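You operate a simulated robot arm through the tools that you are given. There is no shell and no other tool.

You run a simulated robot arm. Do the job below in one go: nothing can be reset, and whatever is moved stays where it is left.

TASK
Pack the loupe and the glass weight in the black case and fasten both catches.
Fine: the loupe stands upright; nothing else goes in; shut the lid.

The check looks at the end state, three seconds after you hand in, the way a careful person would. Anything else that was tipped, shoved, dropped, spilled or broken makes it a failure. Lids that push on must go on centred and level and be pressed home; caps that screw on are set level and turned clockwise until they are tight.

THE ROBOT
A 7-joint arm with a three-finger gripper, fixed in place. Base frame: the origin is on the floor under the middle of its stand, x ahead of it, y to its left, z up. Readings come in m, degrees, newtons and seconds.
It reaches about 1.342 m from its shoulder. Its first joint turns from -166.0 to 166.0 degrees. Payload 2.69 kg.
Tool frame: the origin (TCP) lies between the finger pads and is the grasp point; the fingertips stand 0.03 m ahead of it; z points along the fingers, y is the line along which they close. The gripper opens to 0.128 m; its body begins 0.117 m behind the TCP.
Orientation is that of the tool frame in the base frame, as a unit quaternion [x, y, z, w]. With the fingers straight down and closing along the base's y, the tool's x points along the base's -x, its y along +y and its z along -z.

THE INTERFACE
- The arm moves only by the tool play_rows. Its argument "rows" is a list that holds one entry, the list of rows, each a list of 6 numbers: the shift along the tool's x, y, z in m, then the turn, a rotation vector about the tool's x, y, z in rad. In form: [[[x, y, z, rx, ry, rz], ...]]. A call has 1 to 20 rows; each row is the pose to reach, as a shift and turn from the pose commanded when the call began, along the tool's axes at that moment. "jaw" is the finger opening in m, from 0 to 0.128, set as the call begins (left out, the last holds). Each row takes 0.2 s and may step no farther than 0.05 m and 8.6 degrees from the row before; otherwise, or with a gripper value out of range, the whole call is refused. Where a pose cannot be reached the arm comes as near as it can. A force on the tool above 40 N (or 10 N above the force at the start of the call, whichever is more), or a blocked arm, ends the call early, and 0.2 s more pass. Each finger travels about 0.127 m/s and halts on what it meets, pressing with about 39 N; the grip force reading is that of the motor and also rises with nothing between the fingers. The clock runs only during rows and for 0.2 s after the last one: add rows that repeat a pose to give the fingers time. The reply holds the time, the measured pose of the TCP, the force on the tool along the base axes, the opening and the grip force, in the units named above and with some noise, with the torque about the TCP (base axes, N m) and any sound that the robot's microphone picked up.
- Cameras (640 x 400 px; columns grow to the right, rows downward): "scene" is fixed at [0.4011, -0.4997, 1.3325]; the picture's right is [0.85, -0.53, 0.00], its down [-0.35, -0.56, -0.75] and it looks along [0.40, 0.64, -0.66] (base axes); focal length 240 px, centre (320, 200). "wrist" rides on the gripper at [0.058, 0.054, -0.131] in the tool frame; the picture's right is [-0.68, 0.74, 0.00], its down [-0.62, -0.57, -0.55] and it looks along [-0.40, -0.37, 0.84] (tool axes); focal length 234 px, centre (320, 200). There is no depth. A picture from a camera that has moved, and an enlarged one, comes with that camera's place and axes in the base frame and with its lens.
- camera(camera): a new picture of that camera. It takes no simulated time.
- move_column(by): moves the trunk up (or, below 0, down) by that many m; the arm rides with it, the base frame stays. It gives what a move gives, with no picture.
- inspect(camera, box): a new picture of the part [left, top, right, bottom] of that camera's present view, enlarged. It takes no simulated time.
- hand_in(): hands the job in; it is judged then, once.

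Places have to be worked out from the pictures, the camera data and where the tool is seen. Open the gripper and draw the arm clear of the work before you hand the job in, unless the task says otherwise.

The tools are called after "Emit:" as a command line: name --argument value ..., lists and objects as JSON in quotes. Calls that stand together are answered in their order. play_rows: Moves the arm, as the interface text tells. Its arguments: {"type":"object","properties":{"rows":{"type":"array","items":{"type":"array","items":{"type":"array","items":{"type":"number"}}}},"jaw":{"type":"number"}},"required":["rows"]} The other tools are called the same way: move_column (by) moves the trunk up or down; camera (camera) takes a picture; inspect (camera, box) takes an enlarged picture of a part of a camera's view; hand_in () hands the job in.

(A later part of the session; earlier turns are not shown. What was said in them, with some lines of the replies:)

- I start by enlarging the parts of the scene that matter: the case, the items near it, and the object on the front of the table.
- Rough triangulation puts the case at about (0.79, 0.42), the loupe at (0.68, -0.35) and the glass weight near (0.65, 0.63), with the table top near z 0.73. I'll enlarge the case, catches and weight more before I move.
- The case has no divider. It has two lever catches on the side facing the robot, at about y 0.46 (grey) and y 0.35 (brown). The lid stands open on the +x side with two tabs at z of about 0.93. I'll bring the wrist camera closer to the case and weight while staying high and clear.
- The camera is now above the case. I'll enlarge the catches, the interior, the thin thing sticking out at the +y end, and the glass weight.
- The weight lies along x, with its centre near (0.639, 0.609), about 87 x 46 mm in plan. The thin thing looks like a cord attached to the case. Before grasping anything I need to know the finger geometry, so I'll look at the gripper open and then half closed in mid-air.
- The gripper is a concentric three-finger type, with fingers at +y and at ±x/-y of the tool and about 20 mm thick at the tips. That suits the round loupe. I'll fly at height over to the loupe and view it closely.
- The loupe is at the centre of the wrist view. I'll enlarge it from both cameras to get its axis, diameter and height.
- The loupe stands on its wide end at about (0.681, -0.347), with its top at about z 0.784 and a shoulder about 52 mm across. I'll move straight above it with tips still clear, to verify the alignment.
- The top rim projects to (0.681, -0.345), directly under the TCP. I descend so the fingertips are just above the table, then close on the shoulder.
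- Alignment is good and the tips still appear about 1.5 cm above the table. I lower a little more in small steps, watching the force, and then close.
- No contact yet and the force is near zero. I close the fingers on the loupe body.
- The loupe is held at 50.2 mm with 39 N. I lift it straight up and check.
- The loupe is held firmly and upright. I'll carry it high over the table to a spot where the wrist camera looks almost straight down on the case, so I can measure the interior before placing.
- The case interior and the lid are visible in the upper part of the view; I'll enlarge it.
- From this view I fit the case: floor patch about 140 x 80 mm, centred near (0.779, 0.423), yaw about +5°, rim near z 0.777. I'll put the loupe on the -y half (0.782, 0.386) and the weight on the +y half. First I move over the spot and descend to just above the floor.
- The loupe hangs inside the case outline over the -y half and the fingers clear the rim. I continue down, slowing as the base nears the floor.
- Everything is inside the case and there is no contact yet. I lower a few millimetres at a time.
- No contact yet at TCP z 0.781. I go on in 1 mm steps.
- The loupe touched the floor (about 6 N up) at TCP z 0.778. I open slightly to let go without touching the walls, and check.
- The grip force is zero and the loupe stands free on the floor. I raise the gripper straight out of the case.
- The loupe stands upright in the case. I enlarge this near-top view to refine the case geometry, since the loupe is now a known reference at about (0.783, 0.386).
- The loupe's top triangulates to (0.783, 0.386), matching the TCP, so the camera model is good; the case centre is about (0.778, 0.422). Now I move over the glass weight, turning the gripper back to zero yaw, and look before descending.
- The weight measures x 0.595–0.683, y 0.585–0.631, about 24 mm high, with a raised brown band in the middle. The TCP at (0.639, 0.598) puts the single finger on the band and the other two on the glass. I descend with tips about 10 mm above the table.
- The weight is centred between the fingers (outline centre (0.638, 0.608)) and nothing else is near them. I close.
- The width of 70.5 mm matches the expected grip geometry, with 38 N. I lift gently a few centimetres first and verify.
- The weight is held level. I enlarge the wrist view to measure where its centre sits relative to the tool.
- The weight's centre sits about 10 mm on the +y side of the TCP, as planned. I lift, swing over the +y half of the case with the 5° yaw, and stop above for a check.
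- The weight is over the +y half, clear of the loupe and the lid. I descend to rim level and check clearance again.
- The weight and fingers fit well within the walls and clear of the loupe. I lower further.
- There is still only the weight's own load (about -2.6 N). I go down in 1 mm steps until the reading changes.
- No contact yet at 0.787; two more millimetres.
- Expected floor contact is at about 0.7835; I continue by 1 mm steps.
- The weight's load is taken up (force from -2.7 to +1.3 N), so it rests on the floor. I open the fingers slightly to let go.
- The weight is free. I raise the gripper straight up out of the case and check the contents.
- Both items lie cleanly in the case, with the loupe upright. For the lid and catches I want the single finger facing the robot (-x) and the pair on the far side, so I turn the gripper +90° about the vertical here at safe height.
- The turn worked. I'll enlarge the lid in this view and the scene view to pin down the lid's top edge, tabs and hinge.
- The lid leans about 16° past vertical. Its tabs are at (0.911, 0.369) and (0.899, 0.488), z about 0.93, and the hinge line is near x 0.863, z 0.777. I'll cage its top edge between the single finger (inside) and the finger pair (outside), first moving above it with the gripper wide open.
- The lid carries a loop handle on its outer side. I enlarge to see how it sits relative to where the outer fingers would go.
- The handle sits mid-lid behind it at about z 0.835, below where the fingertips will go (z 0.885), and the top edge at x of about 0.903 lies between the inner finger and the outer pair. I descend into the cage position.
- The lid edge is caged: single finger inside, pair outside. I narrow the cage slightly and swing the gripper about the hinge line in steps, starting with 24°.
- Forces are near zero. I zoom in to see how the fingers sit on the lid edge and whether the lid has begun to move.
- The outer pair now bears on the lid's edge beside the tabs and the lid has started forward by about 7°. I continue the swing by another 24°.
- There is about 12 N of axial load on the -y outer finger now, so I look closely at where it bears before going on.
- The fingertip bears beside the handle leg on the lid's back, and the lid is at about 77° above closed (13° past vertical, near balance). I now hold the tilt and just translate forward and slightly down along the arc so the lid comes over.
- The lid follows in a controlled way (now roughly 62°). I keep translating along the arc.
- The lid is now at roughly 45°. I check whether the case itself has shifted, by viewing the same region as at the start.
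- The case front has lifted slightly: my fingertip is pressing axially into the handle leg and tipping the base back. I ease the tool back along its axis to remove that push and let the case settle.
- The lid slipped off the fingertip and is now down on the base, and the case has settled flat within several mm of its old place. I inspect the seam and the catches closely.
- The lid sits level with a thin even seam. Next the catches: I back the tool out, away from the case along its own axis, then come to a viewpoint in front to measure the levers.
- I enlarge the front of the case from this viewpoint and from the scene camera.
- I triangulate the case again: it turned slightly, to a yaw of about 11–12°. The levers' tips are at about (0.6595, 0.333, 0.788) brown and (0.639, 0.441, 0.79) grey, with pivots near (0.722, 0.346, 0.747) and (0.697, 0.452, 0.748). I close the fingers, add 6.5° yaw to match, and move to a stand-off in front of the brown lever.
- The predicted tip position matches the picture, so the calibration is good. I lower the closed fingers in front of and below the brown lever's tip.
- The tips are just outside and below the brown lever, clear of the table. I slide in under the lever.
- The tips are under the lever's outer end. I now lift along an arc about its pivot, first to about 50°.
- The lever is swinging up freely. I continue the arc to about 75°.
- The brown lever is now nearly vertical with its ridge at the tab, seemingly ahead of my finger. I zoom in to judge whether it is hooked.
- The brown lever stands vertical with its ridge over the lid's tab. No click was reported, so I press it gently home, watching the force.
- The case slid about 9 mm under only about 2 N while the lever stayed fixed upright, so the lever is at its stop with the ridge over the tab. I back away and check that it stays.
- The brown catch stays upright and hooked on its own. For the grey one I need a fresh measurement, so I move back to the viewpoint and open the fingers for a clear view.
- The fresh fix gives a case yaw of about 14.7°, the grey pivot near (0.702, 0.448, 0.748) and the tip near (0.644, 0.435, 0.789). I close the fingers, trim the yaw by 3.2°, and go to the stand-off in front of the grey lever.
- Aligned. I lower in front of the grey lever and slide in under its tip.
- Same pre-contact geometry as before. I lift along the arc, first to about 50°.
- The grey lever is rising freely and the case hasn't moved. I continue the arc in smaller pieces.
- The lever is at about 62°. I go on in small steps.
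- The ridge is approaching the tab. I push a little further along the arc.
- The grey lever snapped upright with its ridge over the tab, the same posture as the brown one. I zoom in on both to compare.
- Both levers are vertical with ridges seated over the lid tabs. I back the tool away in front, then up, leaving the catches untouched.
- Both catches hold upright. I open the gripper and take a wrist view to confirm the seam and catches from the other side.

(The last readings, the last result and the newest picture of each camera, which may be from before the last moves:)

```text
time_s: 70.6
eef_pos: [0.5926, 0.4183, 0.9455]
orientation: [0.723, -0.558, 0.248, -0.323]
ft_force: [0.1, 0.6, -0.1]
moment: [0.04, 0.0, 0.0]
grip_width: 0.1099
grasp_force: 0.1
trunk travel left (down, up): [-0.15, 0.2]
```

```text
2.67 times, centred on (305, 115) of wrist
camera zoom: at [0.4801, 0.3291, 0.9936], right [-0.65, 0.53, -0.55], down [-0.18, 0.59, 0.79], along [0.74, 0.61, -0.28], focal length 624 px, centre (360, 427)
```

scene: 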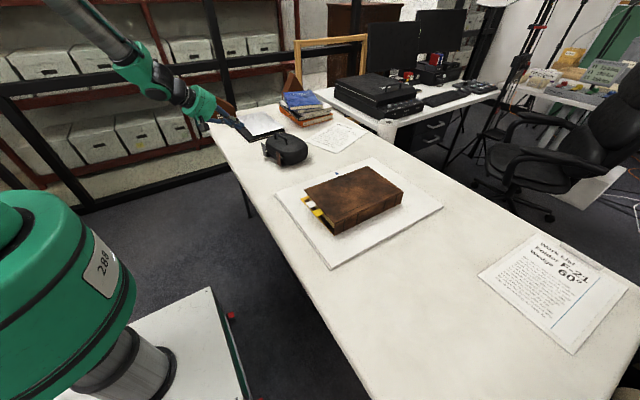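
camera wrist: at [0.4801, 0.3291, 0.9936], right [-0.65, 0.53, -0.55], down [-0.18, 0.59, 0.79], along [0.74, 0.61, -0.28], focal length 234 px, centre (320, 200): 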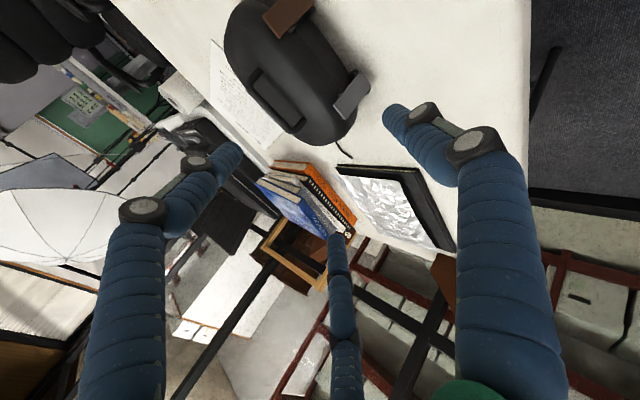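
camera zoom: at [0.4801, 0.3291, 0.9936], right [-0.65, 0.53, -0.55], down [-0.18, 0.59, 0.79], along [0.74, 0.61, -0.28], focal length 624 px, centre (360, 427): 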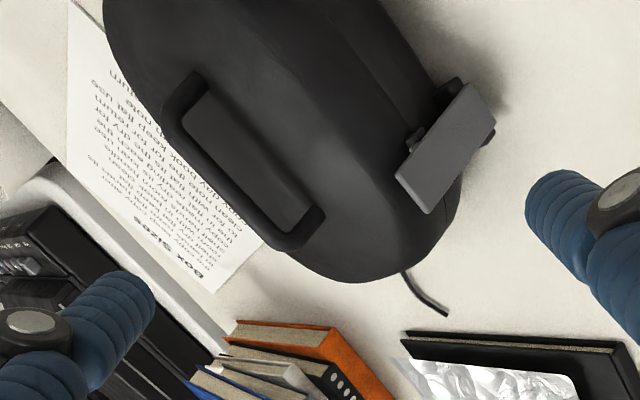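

The lid is level and both catches are fastened. Now I draw the open gripper well clear, up and back.

Emit:
play_rows --rows '[[[0, -0.0145, -0.04, 0, 0, 0], [0, -0.029, -0.08, 0, 0, 0], [0, -0.0435, -0.12, 0, 0, 0], [0, -0.058, -0.1598, 0, 0, 0], [0, -0.058, -0.1598, 0, 0, 0]]]' --jaw 0.128

Emit:
camera --camera "scene"

Emit:
inspect --camera "scene" --box '[200, 80, 380, 190]'

Emit:
inspect --camera "scene" --box '[258, 138, 302, 172]'

```text
time_s: 71.8
eef_pos: [0.5133, 0.3973, 1.0982]
orientation: [0.723, -0.558, 0.249, -0.321]
ft_force: [0.1, 0.5, 0.4]
moment: [0.0, 0.03, 0.0]
grip_width: 0.1281
grasp_force: 0.0
trunk travel left (down, up): [-0.15, 0.2]
```

```text
taken
```

scene: 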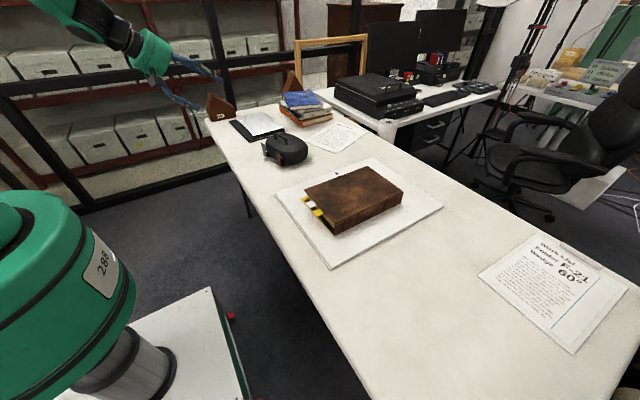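

```text
3.56 times, centred on (290, 135) of scene
camera zoom: at [0.4011, -0.4997, 1.3325], right [0.85, -0.53, 0.0], down [-0.35, -0.56, -0.75], along [0.4, 0.64, -0.66], focal length 853 px, centre (427, 431)
```

zoom: 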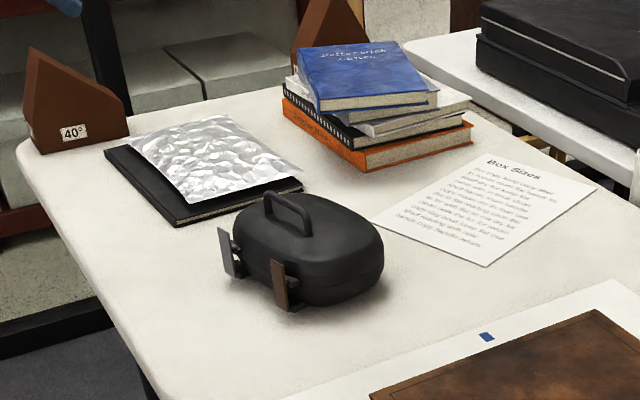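

```text
11.76 times, centred on (280, 155) of scene
camera zoom: at [0.4011, -0.4997, 1.3325], right [0.85, -0.53, 0.0], down [-0.35, -0.56, -0.75], along [0.4, 0.64, -0.66], focal length 2821 px, centre (791, 729)
```

zoom: 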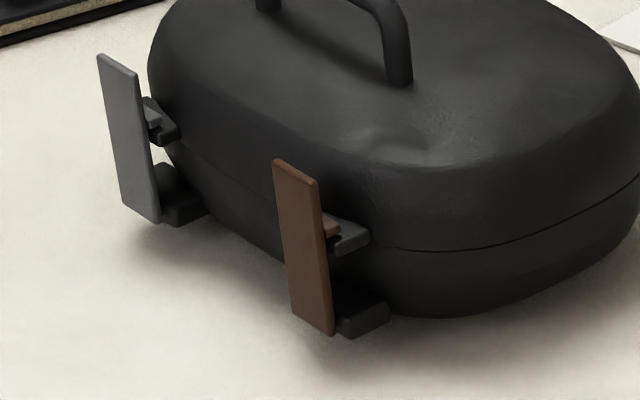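

The case is shut with an even seam, both catches are upright and seated over the tabs, and the neighbouring notebook, foil, books, paper and wedge look unmoved. The gripper is open and clear. The one thing I can't see is the loupe under the lid; it was upright in the last picture before the lid came down. I hand the job in.

Emit:
hand_in

```text
The job is handed in.
```

The loupe and the glass weight are in the black case, the lid is shut and both catches are fastened. I could not check the loupe once the lid was down.

- **Contents:** The loupe stood upright on the case floor with the weight lying flat beside it, and nothing else went in. The loupe was still upright in the last picture before the lid closed.
- **Lid:** While I was lowering it, my finger pressed on the handle and tipped the front of the case up by roughly 7°. I eased off, the case settled flat, and the lid slipped off my finger and dropped the rest of the way. I think the loupe stayed upright through this, but I did not reopen the lid to look.
- **Catches:** Both levers stand vertical with their ridges over the lid's tabs, and they stayed that way after I backed off. I did not test whether they hold the lid down, and the microphone picked up no click.
- **Case position:** The case turned about 10° and moved a centimetre or two, first from the lid and then when I pressed the brown catch.
- **Surroundings:** The notebook, foil, books, papers and wedge look unmoved. The gripper is open and clear of the case.
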